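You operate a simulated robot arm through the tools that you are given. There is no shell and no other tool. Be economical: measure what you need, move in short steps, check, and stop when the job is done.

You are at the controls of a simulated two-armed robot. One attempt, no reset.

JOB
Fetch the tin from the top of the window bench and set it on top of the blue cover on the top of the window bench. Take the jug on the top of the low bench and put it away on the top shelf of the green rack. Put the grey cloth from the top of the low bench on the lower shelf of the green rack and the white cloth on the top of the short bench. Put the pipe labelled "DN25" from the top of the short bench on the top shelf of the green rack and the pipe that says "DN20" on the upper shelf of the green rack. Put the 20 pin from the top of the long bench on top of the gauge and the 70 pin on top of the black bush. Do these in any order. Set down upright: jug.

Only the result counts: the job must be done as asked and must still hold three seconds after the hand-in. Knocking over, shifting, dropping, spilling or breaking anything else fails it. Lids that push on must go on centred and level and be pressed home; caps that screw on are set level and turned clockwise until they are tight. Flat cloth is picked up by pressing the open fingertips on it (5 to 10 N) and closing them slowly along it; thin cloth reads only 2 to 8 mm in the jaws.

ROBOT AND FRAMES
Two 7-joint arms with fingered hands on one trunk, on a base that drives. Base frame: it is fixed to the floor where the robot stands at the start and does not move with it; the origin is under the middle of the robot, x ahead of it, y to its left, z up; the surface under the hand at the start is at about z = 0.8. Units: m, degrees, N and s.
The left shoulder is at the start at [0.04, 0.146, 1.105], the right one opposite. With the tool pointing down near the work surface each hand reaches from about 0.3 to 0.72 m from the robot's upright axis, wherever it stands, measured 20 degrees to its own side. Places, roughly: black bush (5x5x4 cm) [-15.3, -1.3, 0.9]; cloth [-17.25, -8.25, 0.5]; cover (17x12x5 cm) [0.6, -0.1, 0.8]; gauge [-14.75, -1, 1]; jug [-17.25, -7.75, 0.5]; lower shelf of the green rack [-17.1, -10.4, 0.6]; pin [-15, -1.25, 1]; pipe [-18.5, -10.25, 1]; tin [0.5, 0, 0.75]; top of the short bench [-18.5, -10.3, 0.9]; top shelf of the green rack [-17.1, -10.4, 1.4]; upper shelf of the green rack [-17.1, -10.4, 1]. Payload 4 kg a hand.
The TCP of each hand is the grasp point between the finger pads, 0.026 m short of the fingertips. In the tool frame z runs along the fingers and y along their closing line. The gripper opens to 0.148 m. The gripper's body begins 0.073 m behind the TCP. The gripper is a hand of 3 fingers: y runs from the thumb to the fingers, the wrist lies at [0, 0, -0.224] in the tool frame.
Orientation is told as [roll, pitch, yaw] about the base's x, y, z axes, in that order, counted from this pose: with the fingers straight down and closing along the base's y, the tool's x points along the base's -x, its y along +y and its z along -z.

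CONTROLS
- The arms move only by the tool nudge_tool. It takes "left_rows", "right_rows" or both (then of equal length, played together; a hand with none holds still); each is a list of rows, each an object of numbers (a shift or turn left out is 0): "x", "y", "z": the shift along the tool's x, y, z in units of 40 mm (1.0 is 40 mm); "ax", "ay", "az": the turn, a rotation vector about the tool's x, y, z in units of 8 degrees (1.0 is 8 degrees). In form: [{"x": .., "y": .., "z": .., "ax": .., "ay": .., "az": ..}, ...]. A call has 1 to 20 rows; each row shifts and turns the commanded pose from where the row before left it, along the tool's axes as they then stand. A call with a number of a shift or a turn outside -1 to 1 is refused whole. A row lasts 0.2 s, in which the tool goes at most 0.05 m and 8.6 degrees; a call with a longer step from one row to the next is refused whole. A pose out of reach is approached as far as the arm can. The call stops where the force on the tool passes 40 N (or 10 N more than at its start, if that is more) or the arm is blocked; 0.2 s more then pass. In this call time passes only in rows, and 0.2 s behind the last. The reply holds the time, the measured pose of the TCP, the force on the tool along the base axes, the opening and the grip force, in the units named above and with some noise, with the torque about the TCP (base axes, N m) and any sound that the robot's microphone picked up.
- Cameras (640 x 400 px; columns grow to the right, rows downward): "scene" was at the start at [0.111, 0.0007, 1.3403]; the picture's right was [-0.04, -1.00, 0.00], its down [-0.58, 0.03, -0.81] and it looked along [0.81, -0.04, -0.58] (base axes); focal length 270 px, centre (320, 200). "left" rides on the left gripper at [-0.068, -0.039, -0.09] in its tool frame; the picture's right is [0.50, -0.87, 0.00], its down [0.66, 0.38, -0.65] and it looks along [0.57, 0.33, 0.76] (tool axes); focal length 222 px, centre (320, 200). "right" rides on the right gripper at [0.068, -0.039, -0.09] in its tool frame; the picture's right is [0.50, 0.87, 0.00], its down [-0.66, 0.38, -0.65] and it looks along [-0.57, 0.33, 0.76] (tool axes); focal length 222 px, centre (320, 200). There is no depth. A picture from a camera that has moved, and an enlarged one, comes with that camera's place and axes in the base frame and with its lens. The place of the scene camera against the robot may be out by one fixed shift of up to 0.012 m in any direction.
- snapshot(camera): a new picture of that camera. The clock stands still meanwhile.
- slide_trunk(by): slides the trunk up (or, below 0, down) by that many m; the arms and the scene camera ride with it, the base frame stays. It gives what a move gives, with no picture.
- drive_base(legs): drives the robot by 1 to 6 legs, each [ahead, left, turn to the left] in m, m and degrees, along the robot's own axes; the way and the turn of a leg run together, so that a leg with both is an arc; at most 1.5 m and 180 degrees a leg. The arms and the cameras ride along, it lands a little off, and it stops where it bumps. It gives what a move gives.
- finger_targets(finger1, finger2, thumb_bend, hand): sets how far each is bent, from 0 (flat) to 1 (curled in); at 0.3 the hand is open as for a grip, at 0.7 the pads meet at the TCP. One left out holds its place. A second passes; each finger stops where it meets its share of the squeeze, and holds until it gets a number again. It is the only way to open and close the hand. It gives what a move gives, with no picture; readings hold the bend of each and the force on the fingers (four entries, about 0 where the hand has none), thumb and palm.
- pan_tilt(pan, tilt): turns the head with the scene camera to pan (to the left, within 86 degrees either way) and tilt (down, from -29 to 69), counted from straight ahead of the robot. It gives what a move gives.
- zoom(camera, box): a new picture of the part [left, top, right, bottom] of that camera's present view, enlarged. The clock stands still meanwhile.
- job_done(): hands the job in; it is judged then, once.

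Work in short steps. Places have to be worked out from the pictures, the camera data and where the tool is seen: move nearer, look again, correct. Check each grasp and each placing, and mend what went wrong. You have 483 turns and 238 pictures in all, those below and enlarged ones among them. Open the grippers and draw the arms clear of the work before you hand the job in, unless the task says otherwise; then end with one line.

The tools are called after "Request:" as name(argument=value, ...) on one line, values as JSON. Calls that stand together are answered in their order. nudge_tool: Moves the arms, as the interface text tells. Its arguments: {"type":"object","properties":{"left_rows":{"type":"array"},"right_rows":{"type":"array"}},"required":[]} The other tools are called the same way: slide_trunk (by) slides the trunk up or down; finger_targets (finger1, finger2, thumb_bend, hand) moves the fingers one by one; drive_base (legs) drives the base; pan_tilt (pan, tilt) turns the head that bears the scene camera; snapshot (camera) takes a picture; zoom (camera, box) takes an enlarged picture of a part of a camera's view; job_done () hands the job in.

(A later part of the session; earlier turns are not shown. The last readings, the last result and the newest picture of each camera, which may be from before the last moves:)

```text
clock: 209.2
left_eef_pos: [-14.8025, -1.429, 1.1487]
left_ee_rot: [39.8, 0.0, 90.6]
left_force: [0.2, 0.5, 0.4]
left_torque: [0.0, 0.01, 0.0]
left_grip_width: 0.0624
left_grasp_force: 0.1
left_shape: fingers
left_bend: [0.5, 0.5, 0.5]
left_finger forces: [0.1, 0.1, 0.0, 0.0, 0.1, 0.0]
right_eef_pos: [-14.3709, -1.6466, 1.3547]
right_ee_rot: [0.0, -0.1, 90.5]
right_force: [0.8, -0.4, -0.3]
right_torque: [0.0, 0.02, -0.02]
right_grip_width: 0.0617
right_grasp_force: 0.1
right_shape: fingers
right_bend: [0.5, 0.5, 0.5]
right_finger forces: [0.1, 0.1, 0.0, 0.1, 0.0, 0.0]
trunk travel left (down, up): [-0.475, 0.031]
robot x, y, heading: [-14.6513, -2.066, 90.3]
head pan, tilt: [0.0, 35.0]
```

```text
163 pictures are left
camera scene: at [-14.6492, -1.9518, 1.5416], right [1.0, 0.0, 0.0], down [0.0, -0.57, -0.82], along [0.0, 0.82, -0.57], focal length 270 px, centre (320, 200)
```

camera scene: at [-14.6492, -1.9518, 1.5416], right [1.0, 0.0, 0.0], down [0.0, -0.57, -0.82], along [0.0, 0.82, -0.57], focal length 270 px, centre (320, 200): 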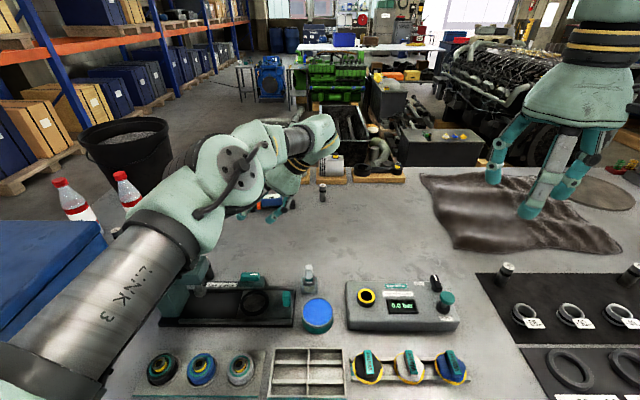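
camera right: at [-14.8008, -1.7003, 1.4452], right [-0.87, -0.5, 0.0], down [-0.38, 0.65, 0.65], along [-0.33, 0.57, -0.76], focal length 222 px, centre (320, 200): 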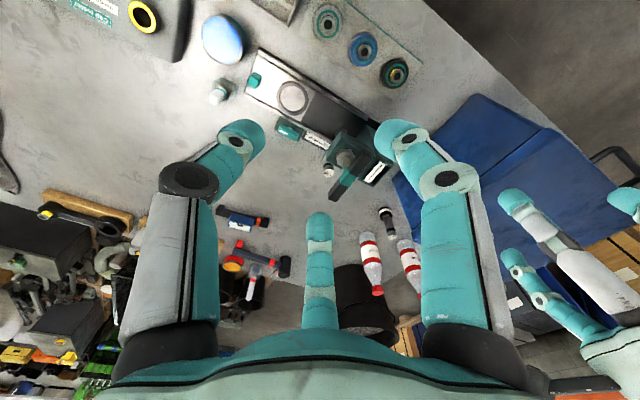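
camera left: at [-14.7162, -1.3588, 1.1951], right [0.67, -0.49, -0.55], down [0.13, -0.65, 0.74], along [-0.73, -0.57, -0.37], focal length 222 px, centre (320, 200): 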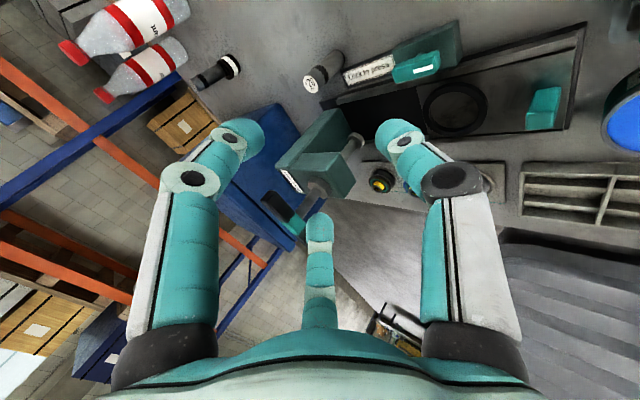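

The elbow is high and clear. The pin lies almost exactly along the tool axis. Advance 170 mm and check.

Request:
nudge_tool(left_rows=[{"z": 1, "x": -0.1, "y": 0.1}, {"z": 1}, {"z": 1}, {"z": 1}, {"z": 0.3}])

Request:
snapshot(camera="left")

Request:
zoom(camera="scene", box=[140, 160, 340, 285])

```text
clock: 210.4
left_eef_pos: [-14.915, -1.4241, 1.0193]
left_ee_rot: [39.8, 0.0, 90.4]
left_force: [-0.7, -0.2, 0.4]
left_torque: [0.0, 0.05, -0.03]
left_grip_width: 0.0625
left_grasp_force: 0.1
left_shape: fingers
left_bend: [0.5, 0.5, 0.5]
left_finger forces: [0.0, 0.1, 0.0, 0.1, 0.1, 0.0]
right_eef_pos: [-14.3714, -1.647, 1.3525]
right_ee_rot: [0.0, -0.1, 90.6]
right_force: [0.9, 0.2, 0.5]
right_torque: [0.01, -0.01, -0.01]
right_grip_width: 0.0617
right_grasp_force: 0.1
right_shape: fingers
right_bend: [0.5, 0.5, 0.5]
right_finger forces: [0.0, 0.0, 0.1, 0.0, 0.1, 0.0]
trunk travel left (down, up): [-0.475, 0.031]
robot x, y, heading: [-14.6524, -2.0671, 90.3]
head pan, tilt: [0.0, 35.0]
```

```text
162 pictures are left
camera left: at [-14.829, -1.3554, 1.0648], right [0.67, -0.49, -0.56], down [0.13, -0.65, 0.74], along [-0.73, -0.57, -0.37], focal length 222 px, centre (320, 200)
```

left: 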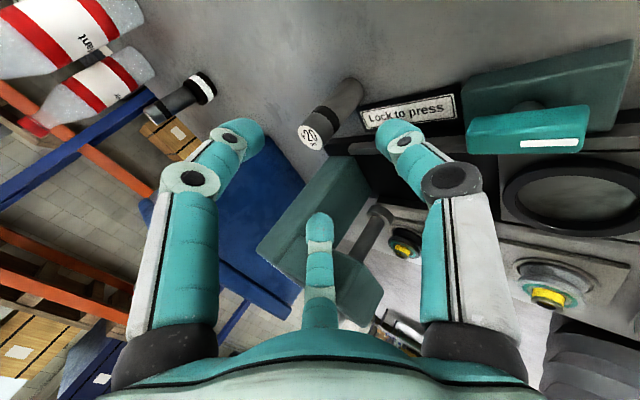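

```text
3.20 times, centred on (240, 222) of scene
camera zoom: at [-14.6491, -1.9525, 1.5417], right [1.0, 0.0, 0.0], down [0.0, -0.57, -0.82], along [0.0, 0.82, -0.57], focal length 865 px, centre (576, 128)
```

zoom: 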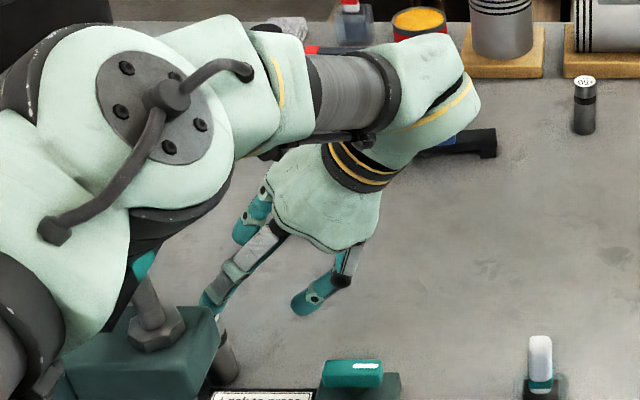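

Still well lined up and clear. Advance another 75 mm.

Request:
nudge_tool(left_rows=[{"z": 0.7, "x": -0.05}, {"z": 0.6}, {"z": 0.6}])

Request:
snapshot(camera="left")

```text
clock: 211.2
left_eef_pos: [-14.9639, -1.4243, 0.9616]
left_ee_rot: [39.7, 0.1, 90.5]
left_force: [0.4, 0.2, 0.3]
left_torque: [-0.02, 0.0, 0.0]
left_grip_width: 0.0625
left_grasp_force: 0.1
left_shape: fingers
left_bend: [0.5, 0.5, 0.5]
left_finger forces: [0.1, 0.0, 0.0, 0.0, 0.0, 0.1]
right_eef_pos: [-14.3712, -1.6469, 1.3541]
right_ee_rot: [0.0, -0.2, 90.5]
right_force: [-0.3, 0.5, 0.2]
right_torque: [0.01, 0.04, -0.03]
right_grip_width: 0.0619
right_grasp_force: 0.1
right_shape: fingers
right_bend: [0.5, 0.5, 0.5]
right_finger forces: [0.0, 0.0, 0.0, 0.0, 0.0, 0.1]
trunk travel left (down, up): [-0.475, 0.031]
robot x, y, heading: [-14.6488, -2.0661, 90.1]
head pan, tilt: [0.0, 35.0]
```

```text
160 pictures are left
camera left: at [-14.8772, -1.3553, 1.0073], right [0.67, -0.49, -0.55], down [0.13, -0.65, 0.74], along [-0.73, -0.57, -0.37], focal length 222 px, centre (320, 200)
```

left: 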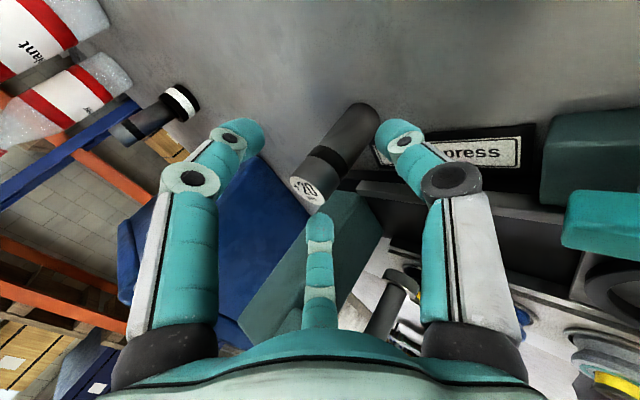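

Pin is between the fingers. Small trim and 8 mm further, then close gradually.

Request:
nudge_tool(left_rows=[{"z": 0.2, "x": -0.1}])

Request:
finger_targets(hand="left", finger1=0.6, finger2=0.6, thumb_bend=0.6)

Request:
snapshot(camera="left")

```text
clock: 211.7
left_eef_pos: [-14.9696, -1.4223, 0.956]
left_ee_rot: [39.8, 0.1, 90.4]
left_force: [0.4, 0.7, 0.3]
left_torque: [-0.01, 0.03, -0.01]
left_grip_width: 0.0622
left_grasp_force: 0.0
left_shape: fingers
left_bend: [0.5, 0.5, 0.5]
left_finger forces: [0.0, 0.1, 0.0, 0.0, 0.0, 0.0]
right_eef_pos: [-14.3715, -1.6476, 1.3533]
right_ee_rot: [0.1, -0.1, 90.5]
right_force: [0.1, -0.6, 0.1]
right_torque: [0.0, -0.02, -0.01]
right_grip_width: 0.0617
right_grasp_force: 0.0
right_shape: fingers
right_bend: [0.5, 0.5, 0.5]
right_finger forces: [0.0, 0.0, 0.1, 0.0, 0.1, 0.0]
trunk travel left (down, up): [-0.475, 0.031]
robot x, y, heading: [-14.6513, -2.0657, 90.4]
head pan, tilt: [0.0, 35.0]
```

```text
clock: 212.7
left_eef_pos: [-14.9684, -1.4192, 0.9559]
left_ee_rot: [39.8, 0.0, 90.4]
left_force: [0.1, -0.6, 0.1]
left_torque: [0.03, 0.02, 0.0]
left_grip_width: 0.0307
left_grasp_force: 0.3
left_shape: fingers
left_bend: [0.6, 0.59, 0.6]
left_finger forces: [0.0, 0.4, 0.0, 0.1, 0.6, 0.2]
right_eef_pos: [-14.3712, -1.6484, 1.3535]
right_ee_rot: [0.0, -0.1, 90.5]
right_force: [0.3, -0.1, 0.8]
right_torque: [0.0, -0.02, 0.0]
right_grip_width: 0.0618
right_grasp_force: 0.1
right_shape: fingers
right_bend: [0.5, 0.5, 0.5]
right_finger forces: [0.0, 0.0, 0.1, 0.1, 0.0, 0.1]
trunk travel left (down, up): [-0.475, 0.031]
robot x, y, heading: [-14.6515, -2.0639, 90.1]
head pan, tilt: [0.0, 35.0]
```

```text
159 pictures are left
camera left: at [-14.8826, -1.3512, 1.0014], right [0.67, -0.49, -0.56], down [0.13, -0.65, 0.74], along [-0.73, -0.57, -0.37], focal length 222 px, centre (320, 200)
```

left: 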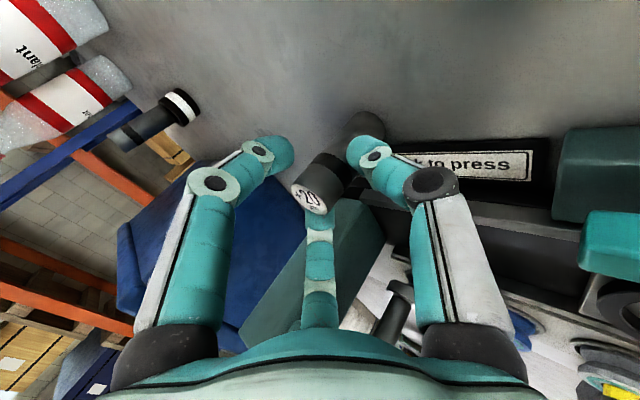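

Nearly closed around the pin. Finish the grip.

Request:
finger_targets(hand="left", finger1=0.72, finger2=0.72, thumb_bend=0.72)

Request:
snapshot(camera="left")

```text
clock: 213.7
left_eef_pos: [-14.9682, -1.4201, 0.9553]
left_ee_rot: [39.7, 0.0, 90.4]
left_force: [0.7, -0.2, 0.3]
left_torque: [0.02, -0.03, 0.0]
left_grip_width: 0.0157
left_grasp_force: 12.3
left_shape: fingers
left_bend: [0.64, 0.61, 0.66]
left_finger forces: [6.9, 8.9, 0.1, 0.0, 8.4, 0.1]
right_eef_pos: [-14.373, -1.6464, 1.3532]
right_ee_rot: [0.0, -0.2, 90.5]
right_force: [0.2, 0.4, -0.1]
right_torque: [0.03, 0.0, -0.01]
right_grip_width: 0.0617
right_grasp_force: 0.1
right_shape: fingers
right_bend: [0.5, 0.5, 0.5]
right_finger forces: [0.0, 0.0, 0.0, 0.0, 0.1, 0.0]
trunk travel left (down, up): [-0.475, 0.031]
robot x, y, heading: [-14.6498, -2.0671, 90.4]
head pan, tilt: [0.0, 35.0]
```

```text
158 pictures are left
camera left: at [-14.8828, -1.3511, 1.0012], right [0.67, -0.49, -0.55], down [0.13, -0.65, 0.74], along [-0.73, -0.57, -0.37], focal length 222 px, centre (320, 200)
```

left: 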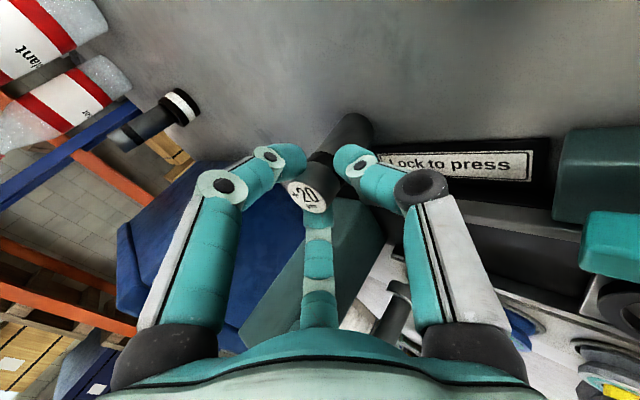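

Gripped. Lift 15 mm straight up, then back out along the tool axis.

Request:
nudge_tool(left_rows=[{"y": 0.24, "z": -0.29}, {"z": -0.7}, {"z": -1}, {"z": -1}, {"z": -1}, {"z": -1}, {"z": -1}])

Request:
snapshot(camera="left")

Request:
snapshot(camera="scene")

```text
clock: 215.2
left_eef_pos: [-14.8223, -1.4201, 1.1481]
left_ee_rot: [39.8, 0.0, 90.4]
left_force: [-1.3, -0.5, -2.6]
left_torque: [0.03, -0.05, 0.04]
left_grip_width: 0.016
left_grasp_force: 11.8
left_shape: fingers
left_bend: [0.64, 0.61, 0.66]
left_finger forces: [6.9, 8.6, 0.0, 0.1, 8.1, 0.1]
right_eef_pos: [-14.37, -1.649, 1.3547]
right_ee_rot: [0.1, -0.1, 90.6]
right_force: [0.3, -0.2, 0.9]
right_torque: [-0.02, 0.0, -0.02]
right_grip_width: 0.0616
right_grasp_force: 0.0
right_shape: fingers
right_bend: [0.5, 0.5, 0.5]
right_finger forces: [0.1, 0.0, 0.1, 0.1, 0.0, 0.0]
trunk travel left (down, up): [-0.475, 0.031]
robot x, y, heading: [-14.6483, -2.0682, 90.4]
head pan, tilt: [0.0, 35.0]
```

```text
157 pictures are left
camera left: at [-14.7358, -1.3505, 1.1928], right [0.67, -0.49, -0.56], down [0.13, -0.65, 0.74], along [-0.73, -0.57, -0.37], focal length 222 px, centre (320, 200)
```

left: 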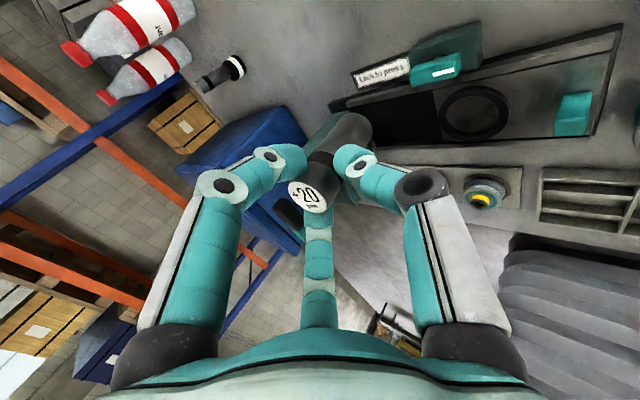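

```text
156 pictures are left
camera scene: at [-14.6474, -1.953, 1.5417], right [1.0, 0.0, 0.0], down [0.0, -0.57, -0.82], along [0.0, 0.82, -0.57], focal length 270 px, centre (320, 200)
```

scene: 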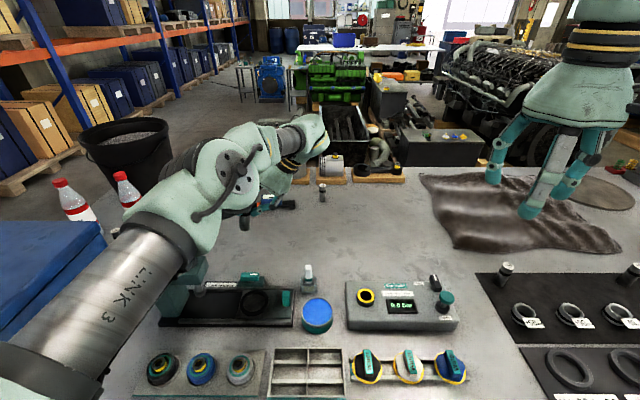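

The pin hangs upright in the grip. Raise and tuck it, then drive round the bench end to the near side.

Request:
nudge_tool(left_rows=[{"y": 0.64, "z": -0.77}, {"y": 0.64, "z": -0.77}, {"y": 0.64, "z": -0.77}, {"y": 0.64, "z": -0.77}, {"x": 1}, {"x": 1}, {"x": 1}, {"x": 1}, {"x": 1}])

Request:
drive_base(legs=[[-0.4, 0.1, 0], [0, 1.5, -0.4], [1.5, 0, 0], [0.85, 0, 0], [0, 0, 180], [0, 1.1, 0]])

Request:
pan_tilt(pan=10, tilt=40)

Request:
snapshot(camera="scene")

```text
clock: 217.2
left_eef_pos: [-14.8114, -1.6007, 1.3054]
left_ee_rot: [39.7, -0.2, 90.5]
left_force: [-0.1, -1.2, -2.6]
left_torque: [0.03, -0.03, -0.01]
left_grip_width: 0.0142
left_grasp_force: 11.4
left_shape: fingers
left_bend: [0.64, 0.61, 0.67]
left_finger forces: [6.2, 8.0, 0.0, 0.0, 8.3, 0.0]
left hand out of reach, approached as far as the arm can: row 3, 4, 5
right_eef_pos: [-14.372, -1.6482, 1.355]
right_ee_rot: [0.0, -0.2, 90.5]
right_force: [-1.0, 0.5, 0.6]
right_torque: [0.01, 0.0, -0.01]
right_grip_width: 0.0616
right_grasp_force: 0.0
right_shape: fingers
right_bend: [0.5, 0.5, 0.5]
right_finger forces: [0.0, 0.0, 0.0, 0.0, 0.1, 0.0]
trunk travel left (down, up): [-0.475, 0.031]
robot x, y, heading: [-14.6516, -2.0681, 90.1]
head pan, tilt: [0.0, 35.0]
```

```text
clock: 250.5
left_eef_pos: [-14.9587, -0.6555, 1.3052]
left_ee_rot: [39.8, 0.0, -95.5]
left_force: [0.0, -0.4, -1.5]
left_torque: [0.05, 0.05, 0.0]
left_grip_width: 0.0137
left_grasp_force: 10.8
left_shape: fingers
left_bend: [0.64, 0.61, 0.67]
left_finger forces: [6.0, 7.8, 0.1, 0.1, 7.9, 0.2]
right_eef_pos: [-15.3906, -0.5603, 1.3541]
right_ee_rot: [0.0, -0.1, -95.5]
right_force: [0.1, 0.7, 0.1]
right_torque: [-0.01, 0.01, -0.01]
right_grip_width: 0.0617
right_grasp_force: 0.1
right_shape: fingers
right_bend: [0.5, 0.5, 0.5]
right_finger forces: [0.0, 0.1, 0.1, 0.0, 0.1, 0.0]
trunk travel left (down, up): [-0.475, 0.031]
robot x, y, heading: [-15.0679, -0.1735, -95.7]
head pan, tilt: [0.0, 35.0]
```

```text
clock: 251.2
left_eef_pos: [-14.9585, -0.6556, 1.3047]
left_ee_rot: [39.8, 0.0, -95.5]
left_force: [-0.5, 1.1, -2.8]
left_torque: [0.0, 0.02, 0.02]
left_grip_width: 0.0136
left_grasp_force: 10.8
left_shape: fingers
left_bend: [0.64, 0.61, 0.67]
left_finger forces: [6.0, 7.8, 0.0, 0.1, 7.9, 0.0]
right_eef_pos: [-15.39, -0.5599, 1.3537]
right_ee_rot: [0.0, -0.1, -95.6]
right_force: [-0.5, -0.2, -0.3]
right_torque: [-0.02, 0.03, 0.02]
right_grip_width: 0.0618
right_grasp_force: 0.0
right_shape: fingers
right_bend: [0.5, 0.5, 0.5]
right_finger forces: [0.1, 0.0, 0.0, 0.0, 0.1, 0.0]
trunk travel left (down, up): [-0.475, 0.031]
robot x, y, heading: [-15.0703, -0.1721, -95.8]
head pan, tilt: [10.0, 40.0]
```

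```text
155 pictures are left
camera scene: at [-15.0614, -0.2743, 1.5341], right [-1.0, -0.08, 0.0], down [-0.05, 0.64, -0.77], along [0.06, -0.76, -0.64], focal length 270 px, centre (320, 200)
```

scene: 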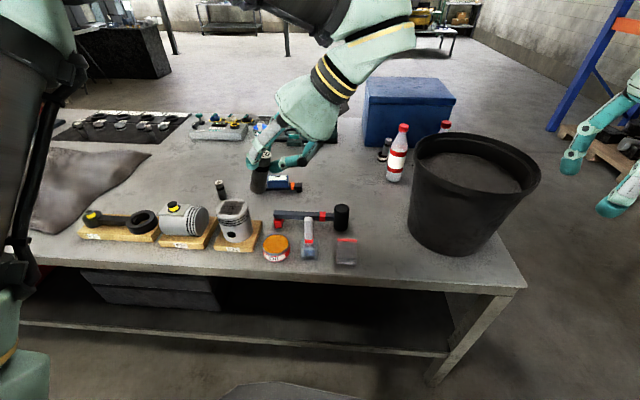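

Pin still held. Correct the heading and close in to the bench.

Request:
drive_base(legs=[[0, 0, 5.7], [0.26, 0.0, 0]])

Request:
snapshot(camera="left")

Request:
zoom(camera="scene", box=[180, 120, 420, 270])

```text
clock: 253.6
left_eef_pos: [-14.9086, -0.8965, 1.3064]
left_ee_rot: [39.8, -0.2, -89.6]
left_force: [0.6, -0.4, -1.9]
left_torque: [-0.02, 0.06, -0.02]
left_grip_width: 0.0136
left_grasp_force: 10.7
left_shape: fingers
left_bend: [0.64, 0.61, 0.67]
left_finger forces: [6.0, 7.9, 0.1, 0.0, 8.0, 0.0]
right_eef_pos: [-15.3473, -0.8472, 1.3552]
right_ee_rot: [0.0, -0.3, -89.5]
right_force: [0.8, -0.1, 0.3]
right_torque: [-0.04, 0.01, -0.05]
right_grip_width: 0.0615
right_grasp_force: 0.1
right_shape: fingers
right_bend: [0.5, 0.5, 0.5]
right_finger forces: [0.0, 0.0, 0.1, 0.0, 0.0, 0.1]
trunk travel left (down, up): [-0.475, 0.031]
robot x, y, heading: [-15.0666, -0.4318, -89.6]
head pan, tilt: [10.0, 40.0]
```

```text
154 pictures are left
camera left: at [-14.9969, -0.9641, 1.3511], right [-0.67, 0.49, -0.56], down [-0.13, 0.66, 0.74], along [0.73, 0.57, -0.37], focal length 222 px, centre (320, 200)
```

left: 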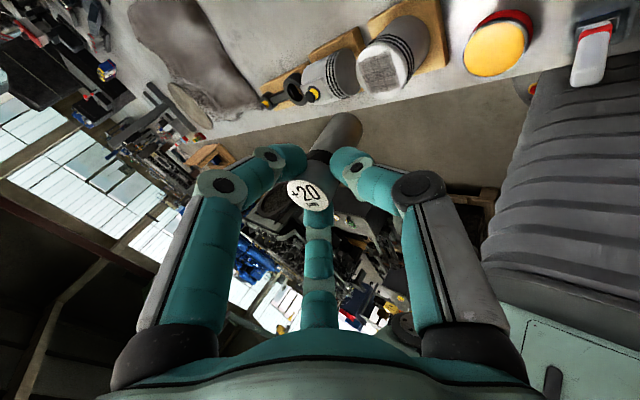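

```text
2.67 times, centred on (300, 195) of scene
camera zoom: at [-15.0498, -0.5287, 1.5344], right [-0.98, -0.18, 0.0], down [-0.11, 0.63, -0.77], along [0.14, -0.76, -0.64], focal length 721 px, centre (373, 213)
```

zoom: 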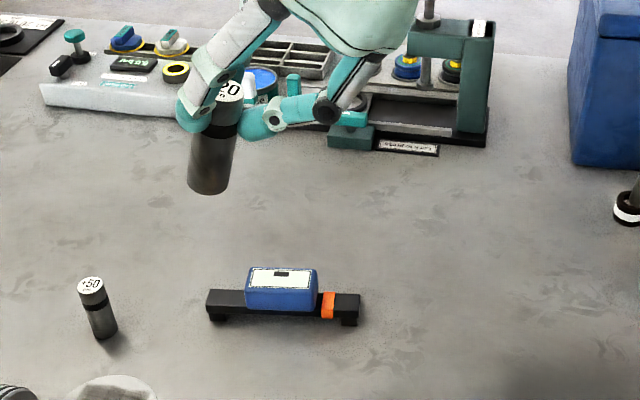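

The pin has rotated in the grip: it leans about 18° (top toward -x), so the tool must go from 40° to about 22° tilt to stand it up. Gauge top is about [-14.849, -1.08]. Reduce the tilt and move above it.

Request:
nudge_tool(left_rows=[{"ax": 0.8, "x": -0.8}, {"ax": 0.8, "x": -0.8}, {"ax": 0.65, "x": -0.8}, {"x": -0.9}, {"x": -0.9}, {"y": 0.7, "z": 0.28}, {"y": 0.7, "z": 0.28}])

Request:
snapshot(camera="left")

Request:
zoom(camera="scene", box=[180, 100, 420, 250])

```text
clock: 255.2
left_eef_pos: [-14.8436, -1.0649, 1.3049]
left_ee_rot: [21.8, 0.0, -89.6]
left_force: [0.8, -0.4, -1.3]
left_torque: [-0.01, 0.06, 0.01]
left_grip_width: 0.0131
left_grasp_force: 11.4
left_shape: fingers
left_bend: [0.64, 0.61, 0.67]
left_finger forces: [6.6, 8.4, 0.0, 0.0, 7.4, 0.1]
right_eef_pos: [-15.3438, -0.8496, 1.3563]
right_ee_rot: [-0.1, -0.2, -89.6]
right_force: [0.2, 0.7, 0.0]
right_torque: [-0.02, 0.02, 0.03]
right_grip_width: 0.0617
right_grasp_force: 0.1
right_shape: fingers
right_bend: [0.5, 0.5, 0.5]
right_finger forces: [0.0, 0.0, 0.0, 0.1, 0.1, 0.0]
trunk travel left (down, up): [-0.475, 0.031]
robot x, y, heading: [-15.068, -0.4317, -89.8]
head pan, tilt: [10.0, 40.0]
```

```text
152 pictures are left
camera left: at [-14.9145, -1.1319, 1.3746], right [-0.81, 0.49, -0.32], down [0.11, 0.66, 0.75], along [0.58, 0.57, -0.58], focal length 222 px, centre (320, 200)
```

left: 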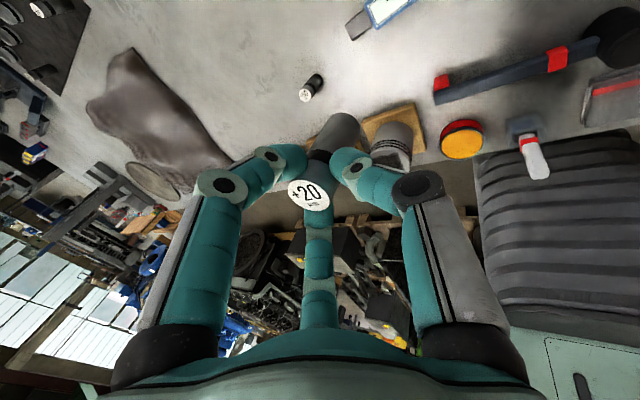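

```text
2.67 times, centred on (300, 175) of scene
camera zoom: at [-15.0458, -0.5311, 1.5342], right [-0.98, -0.18, 0.0], down [-0.12, 0.63, -0.77], along [0.14, -0.75, -0.64], focal length 721 px, centre (373, 267)
```

zoom: 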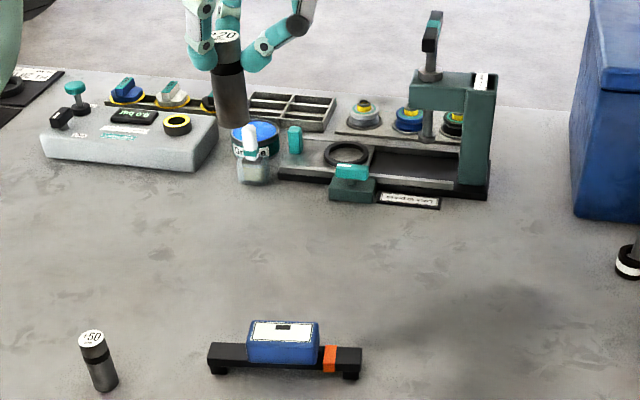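

The pin now reads vertical in both views. Relative to the gauge's top centre it needs about (-19, -12) mm. Shift and descend most of the way.

Request:
nudge_tool(left_rows=[{"x": -0.31, "y": -0.43, "z": -0.17}, {"y": -0.37, "z": 0.93}, {"y": -0.37, "z": 0.93}, {"y": -0.37, "z": 0.93}, {"y": -0.37, "z": 0.93}, {"y": -0.37, "z": 0.93}])

Request:
zoom(camera="scene", box=[220, 140, 380, 240])

Request:
snapshot(camera="left")

```text
clock: 256.6
left_eef_pos: [-14.8726, -1.1075, 1.1097]
left_ee_rot: [21.8, 0.0, -89.4]
left_force: [0.1, 0.2, -2.1]
left_torque: [0.0, 0.05, 0.01]
left_grip_width: 0.0127
left_grasp_force: 10.9
left_shape: fingers
left_bend: [0.64, 0.61, 0.67]
left_finger forces: [6.3, 8.0, 0.0, 0.0, 7.1, 0.0]
left hand out of reach, approached as far as the arm can: row 1, 2, 3, 4, 5
right_eef_pos: [-15.3471, -0.8517, 1.3541]
right_ee_rot: [0.0, 0.0, -89.5]
right_force: [-0.4, 0.0, -0.1]
right_torque: [-0.01, 0.03, -0.02]
right_grip_width: 0.0618
right_grasp_force: 0.0
right_shape: fingers
right_bend: [0.5, 0.5, 0.5]
right_finger forces: [0.0, 0.0, 0.0, 0.0, 0.0, 0.1]
trunk travel left (down, up): [-0.475, 0.031]
robot x, y, heading: [-15.0694, -0.4314, -89.9]
head pan, tilt: [10.0, 40.0]
```

```text
4.00 times, centred on (300, 190) of scene
camera zoom: at [-15.0488, -0.5332, 1.534], right [-0.98, -0.18, 0.0], down [-0.12, 0.63, -0.77], along [0.14, -0.75, -0.64], focal length 1081 px, centre (400, 240)
```

zoom: 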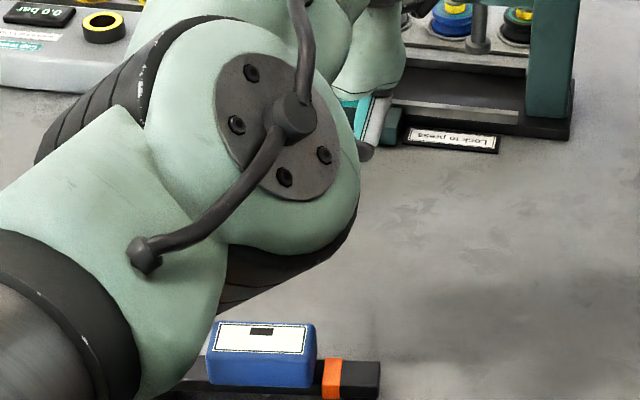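

```text
149 pictures are left
camera left: at [-14.9427, -1.1747, 1.1789], right [-0.81, 0.49, -0.32], down [0.1, 0.66, 0.75], along [0.58, 0.57, -0.58], focal length 222 px, centre (320, 200)
```

left: 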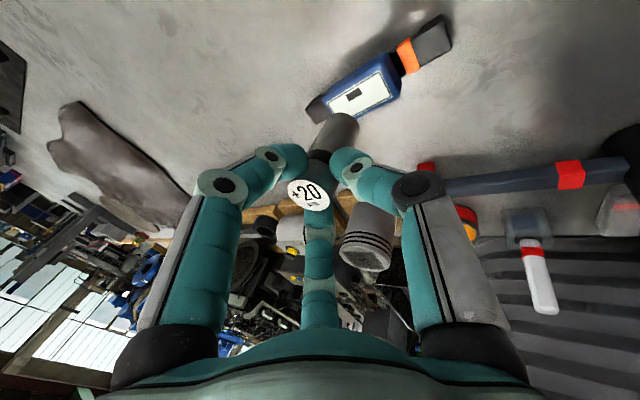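

The arm was at its reach limit on the way; I'll issue a null move to read the settled pose.

Request:
nudge_tool(left_rows=[{}, {}])

Request:
pan_tilt(pan=20, tilt=40)

Request:
snapshot(camera="scene")

```text
clock: 257.2
left_eef_pos: [-14.8729, -1.1074, 1.1093]
left_ee_rot: [21.8, 0.2, -89.5]
left_force: [0.2, -0.3, -1.3]
left_torque: [0.0, 0.02, 0.0]
left_grip_width: 0.0132
left_grasp_force: 10.4
left_shape: fingers
left_bend: [0.64, 0.61, 0.67]
left_finger forces: [6.4, 8.0, 0.0, 0.0, 7.1, 0.1]
right_eef_pos: [-15.3478, -0.8508, 1.3529]
right_ee_rot: [0.0, -0.1, -89.6]
right_force: [0.0, -0.4, 0.8]
right_torque: [0.0, 0.0, 0.0]
right_grip_width: 0.0617
right_grasp_force: 0.0
right_shape: fingers
right_bend: [0.5, 0.5, 0.5]
right_finger forces: [0.0, 0.1, 0.0, 0.0, 0.0, 0.0]
trunk travel left (down, up): [-0.475, 0.031]
robot x, y, heading: [-15.0715, -0.4337, -90.1]
head pan, tilt: [10.0, 40.0]
```

```text
clock: 257.9
left_eef_pos: [-14.8735, -1.107, 1.1086]
left_ee_rot: [21.9, 0.2, -89.5]
left_force: [0.7, 0.2, -2.1]
left_torque: [-0.01, 0.03, -0.01]
left_grip_width: 0.0127
left_grasp_force: 10.1
left_shape: fingers
left_bend: [0.64, 0.61, 0.67]
left_finger forces: [6.4, 8.1, 0.1, 0.0, 7.1, 0.0]
right_eef_pos: [-15.348, -0.8509, 1.3543]
right_ee_rot: [0.1, -0.2, -89.4]
right_force: [0.5, 0.4, -1.1]
right_torque: [0.02, 0.0, 0.02]
right_grip_width: 0.0616
right_grasp_force: 0.0
right_shape: fingers
right_bend: [0.5, 0.5, 0.5]
right_finger forces: [0.1, 0.1, 0.0, 0.0, 0.0, 0.0]
trunk travel left (down, up): [-0.475, 0.031]
robot x, y, heading: [-15.0687, -0.4322, -89.5]
head pan, tilt: [20.0, 40.0]
```

```text
148 pictures are left
camera scene: at [-15.0353, -0.5288, 1.5341], right [-0.94, -0.35, 0.0], down [-0.22, 0.6, -0.77], along [0.26, -0.72, -0.64], focal length 270 px, centre (320, 200)
```

scene: 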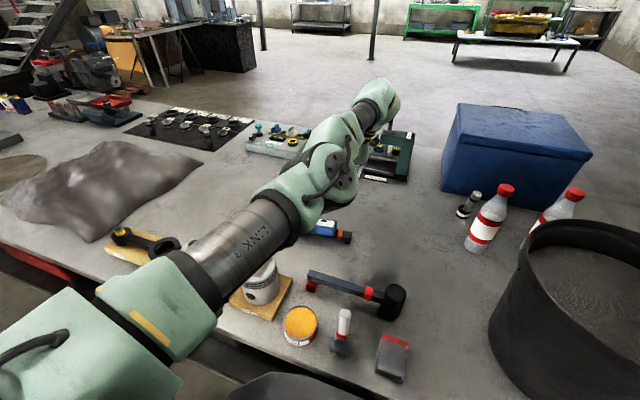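

Working from the left camera: pin axis about [-14.863, -1.107], gauge top about [-14.849, -1.088]. Correct by (+13, +18) mm and lower 50 mm.

Request:
nudge_tool(left_rows=[{"x": 0.45, "y": 0.3, "z": 0.12}, {"y": -0.23, "z": 0.58}, {"y": -0.23, "z": 0.58}])

Request:
snapshot(camera="left")

Request:
pan_tilt(pan=0, tilt=40)

Request:
snapshot(camera="scene")

```text
clock: 258.8
left_eef_pos: [-14.8622, -1.1081, 1.0588]
left_ee_rot: [21.8, 0.0, -89.6]
left_force: [0.1, -0.2, -2.7]
left_torque: [0.04, 0.01, -0.03]
left_grip_width: 0.0127
left_grasp_force: 10.8
left_shape: fingers
left_bend: [0.64, 0.61, 0.67]
left_finger forces: [6.3, 8.0, 0.0, 0.1, 7.2, 0.0]
left hand out of reach, approached as far as the arm can: row 1
right_eef_pos: [-15.3482, -0.8514, 1.3537]
right_ee_rot: [0.1, -0.1, -89.4]
right_force: [0.1, -0.6, 0.2]
right_torque: [0.02, 0.04, 0.03]
right_grip_width: 0.0619
right_grasp_force: 0.1
right_shape: fingers
right_bend: [0.5, 0.5, 0.5]
right_finger forces: [0.1, 0.1, 0.0, 0.0, 0.0, 0.0]
trunk travel left (down, up): [-0.475, 0.031]
robot x, y, heading: [-15.0648, -0.4313, -89.5]
head pan, tilt: [20.0, 40.0]
```

```text
147 pictures are left
camera left: at [-14.9332, -1.1755, 1.1295], right [-0.81, 0.49, -0.32], down [0.1, 0.66, 0.75], along [0.58, 0.57, -0.58], focal length 222 px, centre (320, 200)
```

left: 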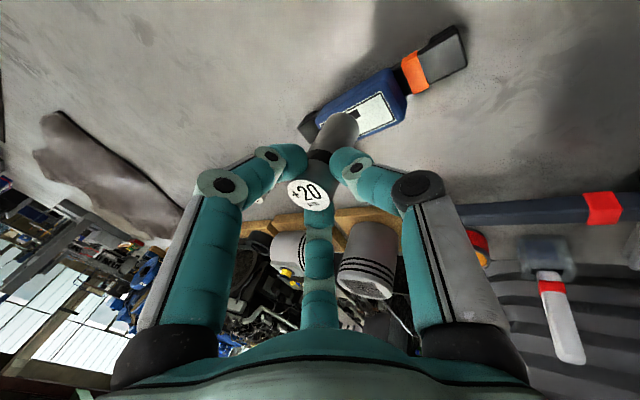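

```text
clock: 259.6
left_eef_pos: [-14.862, -1.1081, 1.0613]
left_ee_rot: [21.8, 0.0, -89.7]
left_force: [0.6, 0.2, -1.2]
left_torque: [0.0, 0.04, -0.01]
left_grip_width: 0.0128
left_grasp_force: 10.5
left_shape: fingers
left_bend: [0.64, 0.61, 0.67]
left_finger forces: [6.5, 7.9, 0.0, 0.1, 7.2, 0.0]
right_eef_pos: [-15.3478, -0.8511, 1.3544]
right_ee_rot: [0.0, -0.1, -89.6]
right_force: [-0.9, -0.2, -1.2]
right_torque: [0.01, 0.04, 0.0]
right_grip_width: 0.0616
right_grasp_force: 0.1
right_shape: fingers
right_bend: [0.5, 0.5, 0.5]
right_finger forces: [0.1, 0.1, 0.0, 0.0, 0.0, 0.0]
trunk travel left (down, up): [-0.475, 0.031]
robot x, y, heading: [-15.0675, -0.4329, -89.8]
head pan, tilt: [0.0, 40.0]
```

```text
146 pictures are left
camera scene: at [-15.0643, -0.5339, 1.5341], right [-1.0, -0.01, 0.0], down [0.0, 0.64, -0.77], along [0.0, -0.77, -0.64], focal length 270 px, centre (320, 200)
```

scene: 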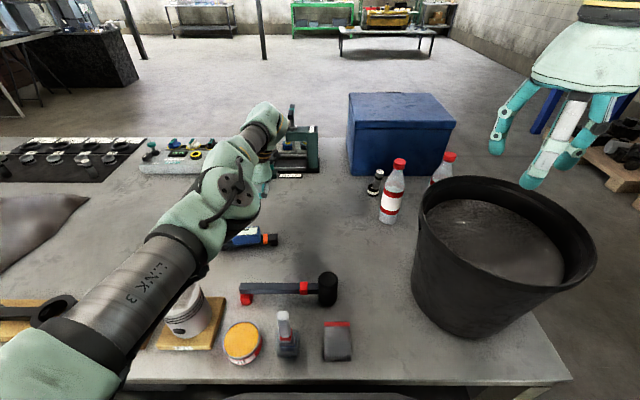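

Let me zoom the left camera to see the gauge top against the pin.

Request:
zoom(camera="left", box=[270, 40, 430, 140])

```text
4.00 times, centred on (350, 90) of left
camera zoom: at [-14.9328, -1.175, 1.1304], right [-0.81, 0.49, -0.32], down [0.1, 0.66, 0.75], along [0.58, 0.57, -0.58], focal length 888 px, centre (200, 640)
```

zoom: 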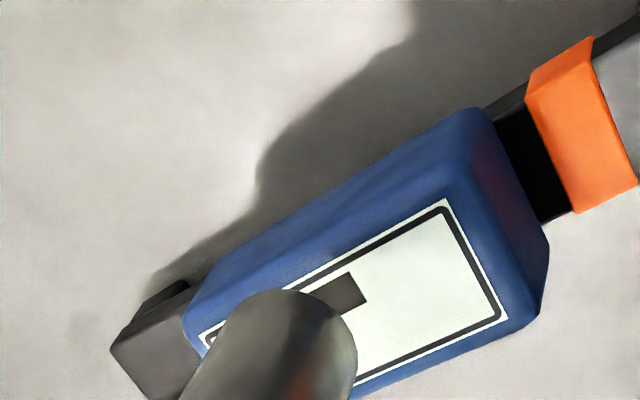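

Pin bottom is at about [-14.853, -1.109, 0.987]; label centre about [-14.849, -1.0875]. Shift (+4, +20) mm and verify.

Request:
nudge_tool(left_rows=[{"x": 0.5, "y": 0.09, "z": 0.04}, {}])

Request:
zoom(camera="left", box=[270, 40, 430, 140])

```text
clock: 260.2
left_eef_pos: [-14.863, -1.1092, 1.0593]
left_ee_rot: [21.8, 0.0, -89.6]
left_force: [-0.1, 0.6, -2.3]
left_torque: [0.0, 0.04, 0.0]
left_grip_width: 0.0129
left_grasp_force: 10.4
left_shape: fingers
left_bend: [0.64, 0.61, 0.67]
left_finger forces: [6.4, 8.0, 0.1, 0.1, 7.2, 0.1]
left hand out of reach, approached as far as the arm can: row 1
right_eef_pos: [-15.3473, -0.8506, 1.355]
right_ee_rot: [-0.2, -0.1, -89.5]
right_force: [-0.4, 0.6, 0.4]
right_torque: [0.0, 0.04, 0.04]
right_grip_width: 0.0617
right_grasp_force: 0.2
right_shape: fingers
right_bend: [0.5, 0.5, 0.5]
right_finger forces: [0.1, 0.0, 0.0, 0.1, 0.0, 0.0]
trunk travel left (down, up): [-0.475, 0.031]
robot x, y, heading: [-15.0656, -0.4309, -89.4]
head pan, tilt: [0.0, 40.0]
```

```text
4.00 times, centred on (350, 90) of left
camera zoom: at [-14.9329, -1.1751, 1.1301], right [-0.81, 0.49, -0.32], down [0.1, 0.66, 0.75], along [0.58, 0.57, -0.58], focal length 888 px, centre (200, 640)
```

zoom: 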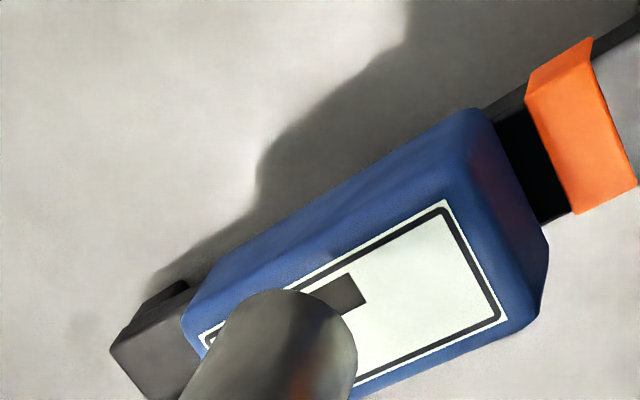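

The arm cannot move further that way (joint limit), so I'll move the base back 2 cm instead.

Request:
drive_base(legs=[[-0.02, 0.004, 0]])

Request:
zoom(camera="left", box=[270, 40, 430, 140])

```text
clock: 261.0
left_eef_pos: [-14.859, -1.0933, 1.0573]
left_ee_rot: [21.8, 0.3, -89.6]
left_force: [0.8, -0.9, -2.5]
left_torque: [0.03, 0.03, 0.01]
left_grip_width: 0.0129
left_grasp_force: 10.6
left_shape: fingers
left_bend: [0.64, 0.61, 0.67]
left_finger forces: [6.4, 8.1, 0.0, 0.0, 7.3, 0.0]
right_eef_pos: [-15.3453, -0.8376, 1.3519]
right_ee_rot: [0.1, 0.2, -89.4]
right_force: [-0.9, -0.7, 0.3]
right_torque: [0.04, 0.01, -0.01]
right_grip_width: 0.0618
right_grasp_force: 0.0
right_shape: fingers
right_bend: [0.5, 0.5, 0.5]
right_finger forces: [0.0, 0.0, 0.0, 0.0, 0.1, 0.0]
trunk travel left (down, up): [-0.475, 0.031]
robot x, y, heading: [-15.0653, -0.412, -89.7]
head pan, tilt: [0.0, 40.0]
```

```text
4.00 times, centred on (350, 90) of left
camera zoom: at [-14.9301, -1.1608, 1.1261], right [-0.81, 0.5, -0.32], down [0.1, 0.65, 0.75], along [0.58, 0.57, -0.58], focal length 888 px, centre (200, 640)
```

zoom: 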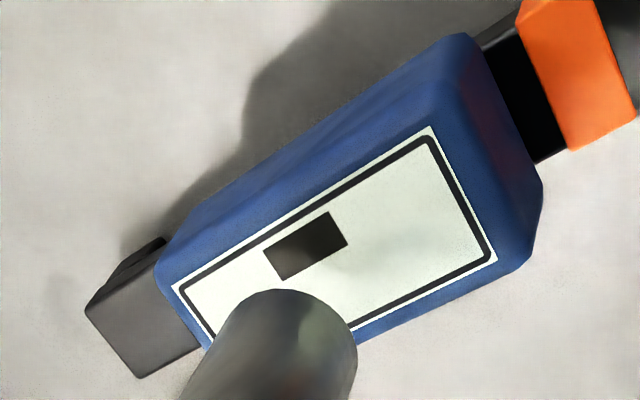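

Landing point is now within about 6 mm of the label centre; one more 6 mm base nudge.

Request:
drive_base(legs=[[-0.006, 0.001, 0]])

Request:
zoom(camera="left", box=[270, 40, 430, 140])

```text
clock: 261.7
left_eef_pos: [-14.8598, -1.0852, 1.0573]
left_ee_rot: [21.9, 0.2, -89.7]
left_force: [-0.4, -0.1, -2.6]
left_torque: [0.0, 0.04, 0.02]
left_grip_width: 0.0129
left_grasp_force: 11.2
left_shape: fingers
left_bend: [0.64, 0.61, 0.67]
left_finger forces: [6.4, 8.0, 0.1, 0.1, 7.1, 0.0]
right_eef_pos: [-15.3438, -0.8289, 1.3523]
right_ee_rot: [0.1, 0.1, -89.5]
right_force: [0.4, 0.5, -0.8]
right_torque: [0.05, 0.01, 0.04]
right_grip_width: 0.0618
right_grasp_force: 0.0
right_shape: fingers
right_bend: [0.5, 0.5, 0.5]
right_finger forces: [0.0, 0.0, 0.0, 0.0, 0.0, 0.0]
trunk travel left (down, up): [-0.475, 0.031]
robot x, y, heading: [-15.0609, -0.4072, -89.5]
head pan, tilt: [0.0, 40.0]
```

```text
4.00 times, centred on (350, 90) of left
camera zoom: at [-14.9287, -1.1527, 1.1275], right [-0.81, 0.5, -0.32], down [0.1, 0.65, 0.75], along [0.58, 0.57, -0.58], focal length 888 px, centre (200, 640)
```

zoom: 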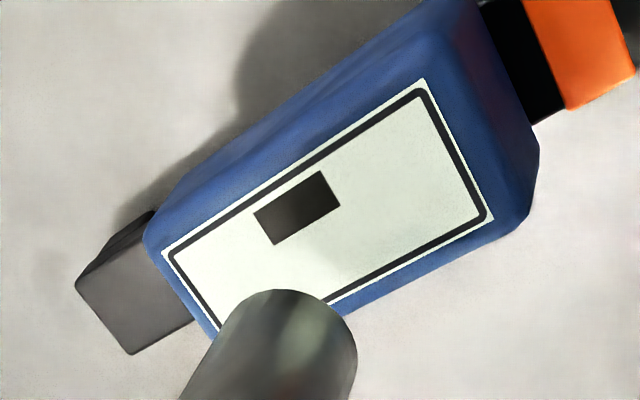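

Landing point now coincides with the label centre. Descend slowly.

Request:
nudge_tool(left_rows=[{"y": -0.0925, "z": 0.2325}, {"y": -0.0925, "z": 0.2325}])

Request:
zoom(camera="left", box=[270, 40, 430, 140])

```text
clock: 262.3
left_eef_pos: [-14.8567, -1.0838, 1.0383]
left_ee_rot: [21.8, 0.1, -89.6]
left_force: [-0.6, -0.2, -2.0]
left_torque: [0.03, 0.04, -0.01]
left_grip_width: 0.0127
left_grasp_force: 10.9
left_shape: fingers
left_bend: [0.64, 0.61, 0.67]
left_finger forces: [6.3, 8.0, 0.0, 0.0, 7.1, 0.0]
right_eef_pos: [-15.3427, -0.8266, 1.3535]
right_ee_rot: [0.0, 0.0, -89.5]
right_force: [0.3, -0.4, 0.8]
right_torque: [0.0, 0.03, -0.01]
right_grip_width: 0.0617
right_grasp_force: 0.1
right_shape: fingers
right_bend: [0.5, 0.5, 0.5]
right_finger forces: [0.0, 0.1, 0.1, 0.0, 0.0, 0.1]
trunk travel left (down, up): [-0.475, 0.031]
robot x, y, heading: [-15.0621, -0.4063, -89.7]
head pan, tilt: [0.0, 40.0]
```

```text
4.00 times, centred on (350, 90) of left
camera zoom: at [-14.928, -1.1505, 1.1081], right [-0.81, 0.49, -0.32], down [0.1, 0.65, 0.75], along [0.58, 0.57, -0.58], focal length 888 px, centre (200, 640)
```

zoom: 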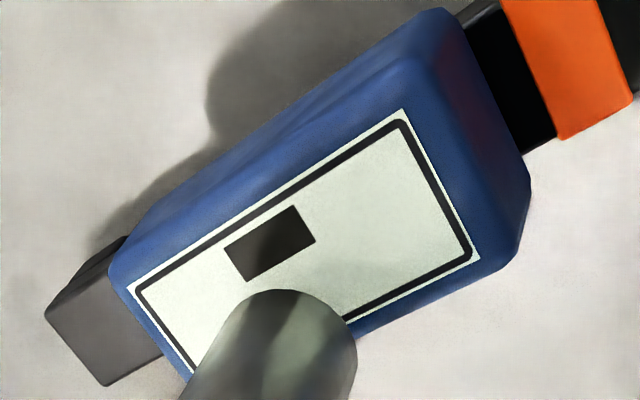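

Still on target. Continue down to contact.

Request:
nudge_tool(left_rows=[{"y": -0.08, "z": 0.2}, {"y": -0.037, "z": 0.093}, {"y": -0.037, "z": 0.093}, {"y": -0.03, "z": 0.07}])

Request:
zoom(camera="left", box=[270, 40, 430, 140])

```text
clock: 263.3
left_eef_pos: [-14.8578, -1.0808, 1.023]
left_ee_rot: [21.8, -0.2, -89.7]
left_force: [0.4, -0.2, 4.7]
left_torque: [-0.06, -0.04, 0.01]
left_grip_width: 0.0126
left_grasp_force: 12.6
left_shape: fingers
left_bend: [0.64, 0.61, 0.68]
left_finger forces: [7.7, 9.3, 0.1, 0.1, 8.0, 0.1]
right_eef_pos: [-15.3431, -0.824, 1.3537]
right_ee_rot: [-0.1, -0.1, -89.5]
right_force: [-0.6, 0.5, -0.3]
right_torque: [0.0, 0.02, 0.0]
right_grip_width: 0.0616
right_grasp_force: 0.1
right_shape: fingers
right_bend: [0.5, 0.5, 0.5]
right_finger forces: [0.0, 0.1, 0.0, 0.1, 0.0, 0.1]
trunk travel left (down, up): [-0.475, 0.031]
robot x, y, heading: [-15.0621, -0.4078, -89.8]
head pan, tilt: [0.0, 40.0]
```

```text
4.00 times, centred on (350, 90) of left
camera zoom: at [-14.9286, -1.147, 1.0931], right [-0.81, 0.49, -0.32], down [0.11, 0.66, 0.74], along [0.58, 0.57, -0.58], focal length 888 px, centre (200, 640)
```

zoom: 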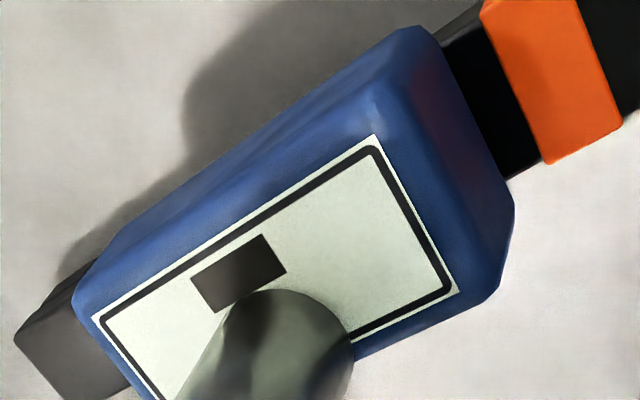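

Contact. Press very slightly to seat the pin flat, and view its alignment.

Request:
nudge_tool(left_rows=[{"y": -0.012, "z": 0.03}])

Request:
zoom(camera="left", box=[240, 60, 432, 220])

Request:
pan_tilt(pan=-15, tilt=40)

Request:
snapshot(camera="scene")

```text
clock: 263.7
left_eef_pos: [-14.8585, -1.0784, 1.0222]
left_ee_rot: [22.0, -0.2, -89.6]
left_force: [0.0, 0.2, 8.8]
left_torque: [-0.05, -0.08, -0.02]
left_grip_width: 0.0125
left_grasp_force: 12.7
left_shape: fingers
left_bend: [0.64, 0.61, 0.68]
left_finger forces: [8.2, 9.9, 0.1, 0.0, 8.1, 0.1]
right_eef_pos: [-15.3439, -0.8249, 1.3544]
right_ee_rot: [-0.1, -0.3, -89.5]
right_force: [-0.5, -0.7, 0.0]
right_torque: [-0.01, 0.02, -0.01]
right_grip_width: 0.0618
right_grasp_force: 0.0
right_shape: fingers
right_bend: [0.5, 0.5, 0.5]
right_finger forces: [0.0, 0.0, 0.1, 0.1, 0.1, 0.0]
trunk travel left (down, up): [-0.475, 0.031]
robot x, y, heading: [-15.0644, -0.408, -89.8]
head pan, tilt: [0.0, 40.0]
```

```text
2.50 times, centred on (336, 140) of left
camera zoom: at [-14.9294, -1.1461, 1.092], right [-0.81, 0.49, -0.32], down [0.1, 0.66, 0.75], along [0.58, 0.57, -0.58], focal length 555 px, centre (280, 350)
```

zoom: 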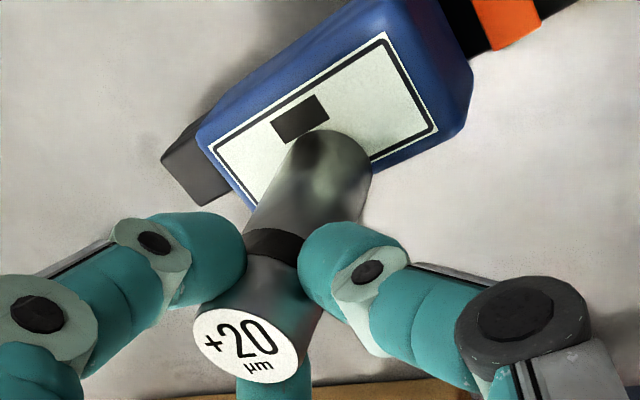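

```text
clock: 264.5
left_eef_pos: [-14.8593, -1.0778, 1.0212]
left_ee_rot: [21.9, -0.1, -89.6]
left_force: [0.3, 0.1, 11.5]
left_torque: [0.04, -0.1, 0.0]
left_grip_width: 0.0121
left_grasp_force: 12.6
left_shape: fingers
left_bend: [0.64, 0.61, 0.69]
left_finger forces: [8.3, 9.9, 0.1, 0.0, 8.4, 0.1]
right_eef_pos: [-15.3432, -0.8236, 1.3532]
right_ee_rot: [-0.1, -0.2, -89.4]
right_force: [0.3, -0.2, -0.1]
right_torque: [0.0, -0.04, 0.04]
right_grip_width: 0.0617
right_grasp_force: 0.1
right_shape: fingers
right_bend: [0.5, 0.5, 0.5]
right_finger forces: [0.0, 0.0, 0.1, 0.0, 0.1, 0.0]
trunk travel left (down, up): [-0.475, 0.031]
robot x, y, heading: [-15.0589, -0.4106, -89.7]
head pan, tilt: [-15.0, 40.0]
```

```text
138 pictures are left
camera scene: at [-15.0822, -0.5037, 1.5343], right [-0.97, 0.25, 0.0], down [0.16, 0.62, -0.77], along [-0.19, -0.74, -0.64], focal length 270 px, centre (320, 200)
```

scene: 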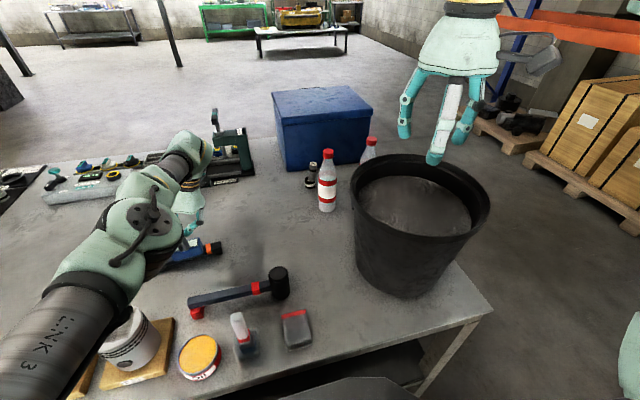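

The pin sits about 11 mm toward the near edge of the gauge top. I'll lift 5 mm, shift it (-5, -11) mm and re-lower.

Request:
nudge_tool(left_rows=[{"y": 0.06, "z": -0.14}, {"x": -0.25, "y": -0.1, "z": -0.04}, {}])

Request:
zoom(camera="left", box=[240, 60, 432, 220])

```text
clock: 265.3
left_eef_pos: [-14.8577, -1.08, 1.0248]
left_ee_rot: [21.8, 0.1, -89.6]
left_force: [0.9, 0.1, -2.1]
left_torque: [-0.02, 0.04, 0.03]
left_grip_width: 0.0123
left_grasp_force: 11.2
left_shape: fingers
left_bend: [0.64, 0.61, 0.68]
left_finger forces: [6.2, 8.1, 0.1, 0.1, 7.8, 0.0]
left hand out of reach, approached as far as the arm can: row 2
right_eef_pos: [-15.3435, -0.825, 1.3537]
right_ee_rot: [0.0, -0.2, -89.6]
right_force: [0.6, -0.1, -0.4]
right_torque: [0.01, 0.02, -0.01]
right_grip_width: 0.0619
right_grasp_force: 0.1
right_shape: fingers
right_bend: [0.5, 0.5, 0.5]
right_finger forces: [0.0, 0.1, 0.0, 0.0, 0.0, 0.0]
trunk travel left (down, up): [-0.475, 0.031]
robot x, y, heading: [-15.0627, -0.4086, -89.7]
head pan, tilt: [-15.0, 40.0]
```

```text
2.50 times, centred on (336, 140) of left
camera zoom: at [-14.9286, -1.1474, 1.0949], right [-0.81, 0.49, -0.32], down [0.1, 0.66, 0.75], along [0.58, 0.57, -0.58], focal length 555 px, centre (280, 350)
```

zoom: 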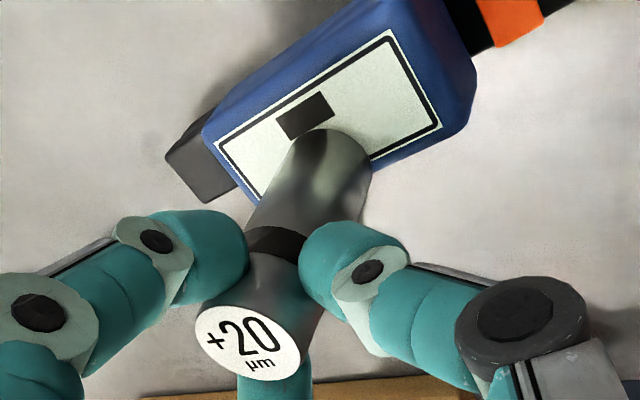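

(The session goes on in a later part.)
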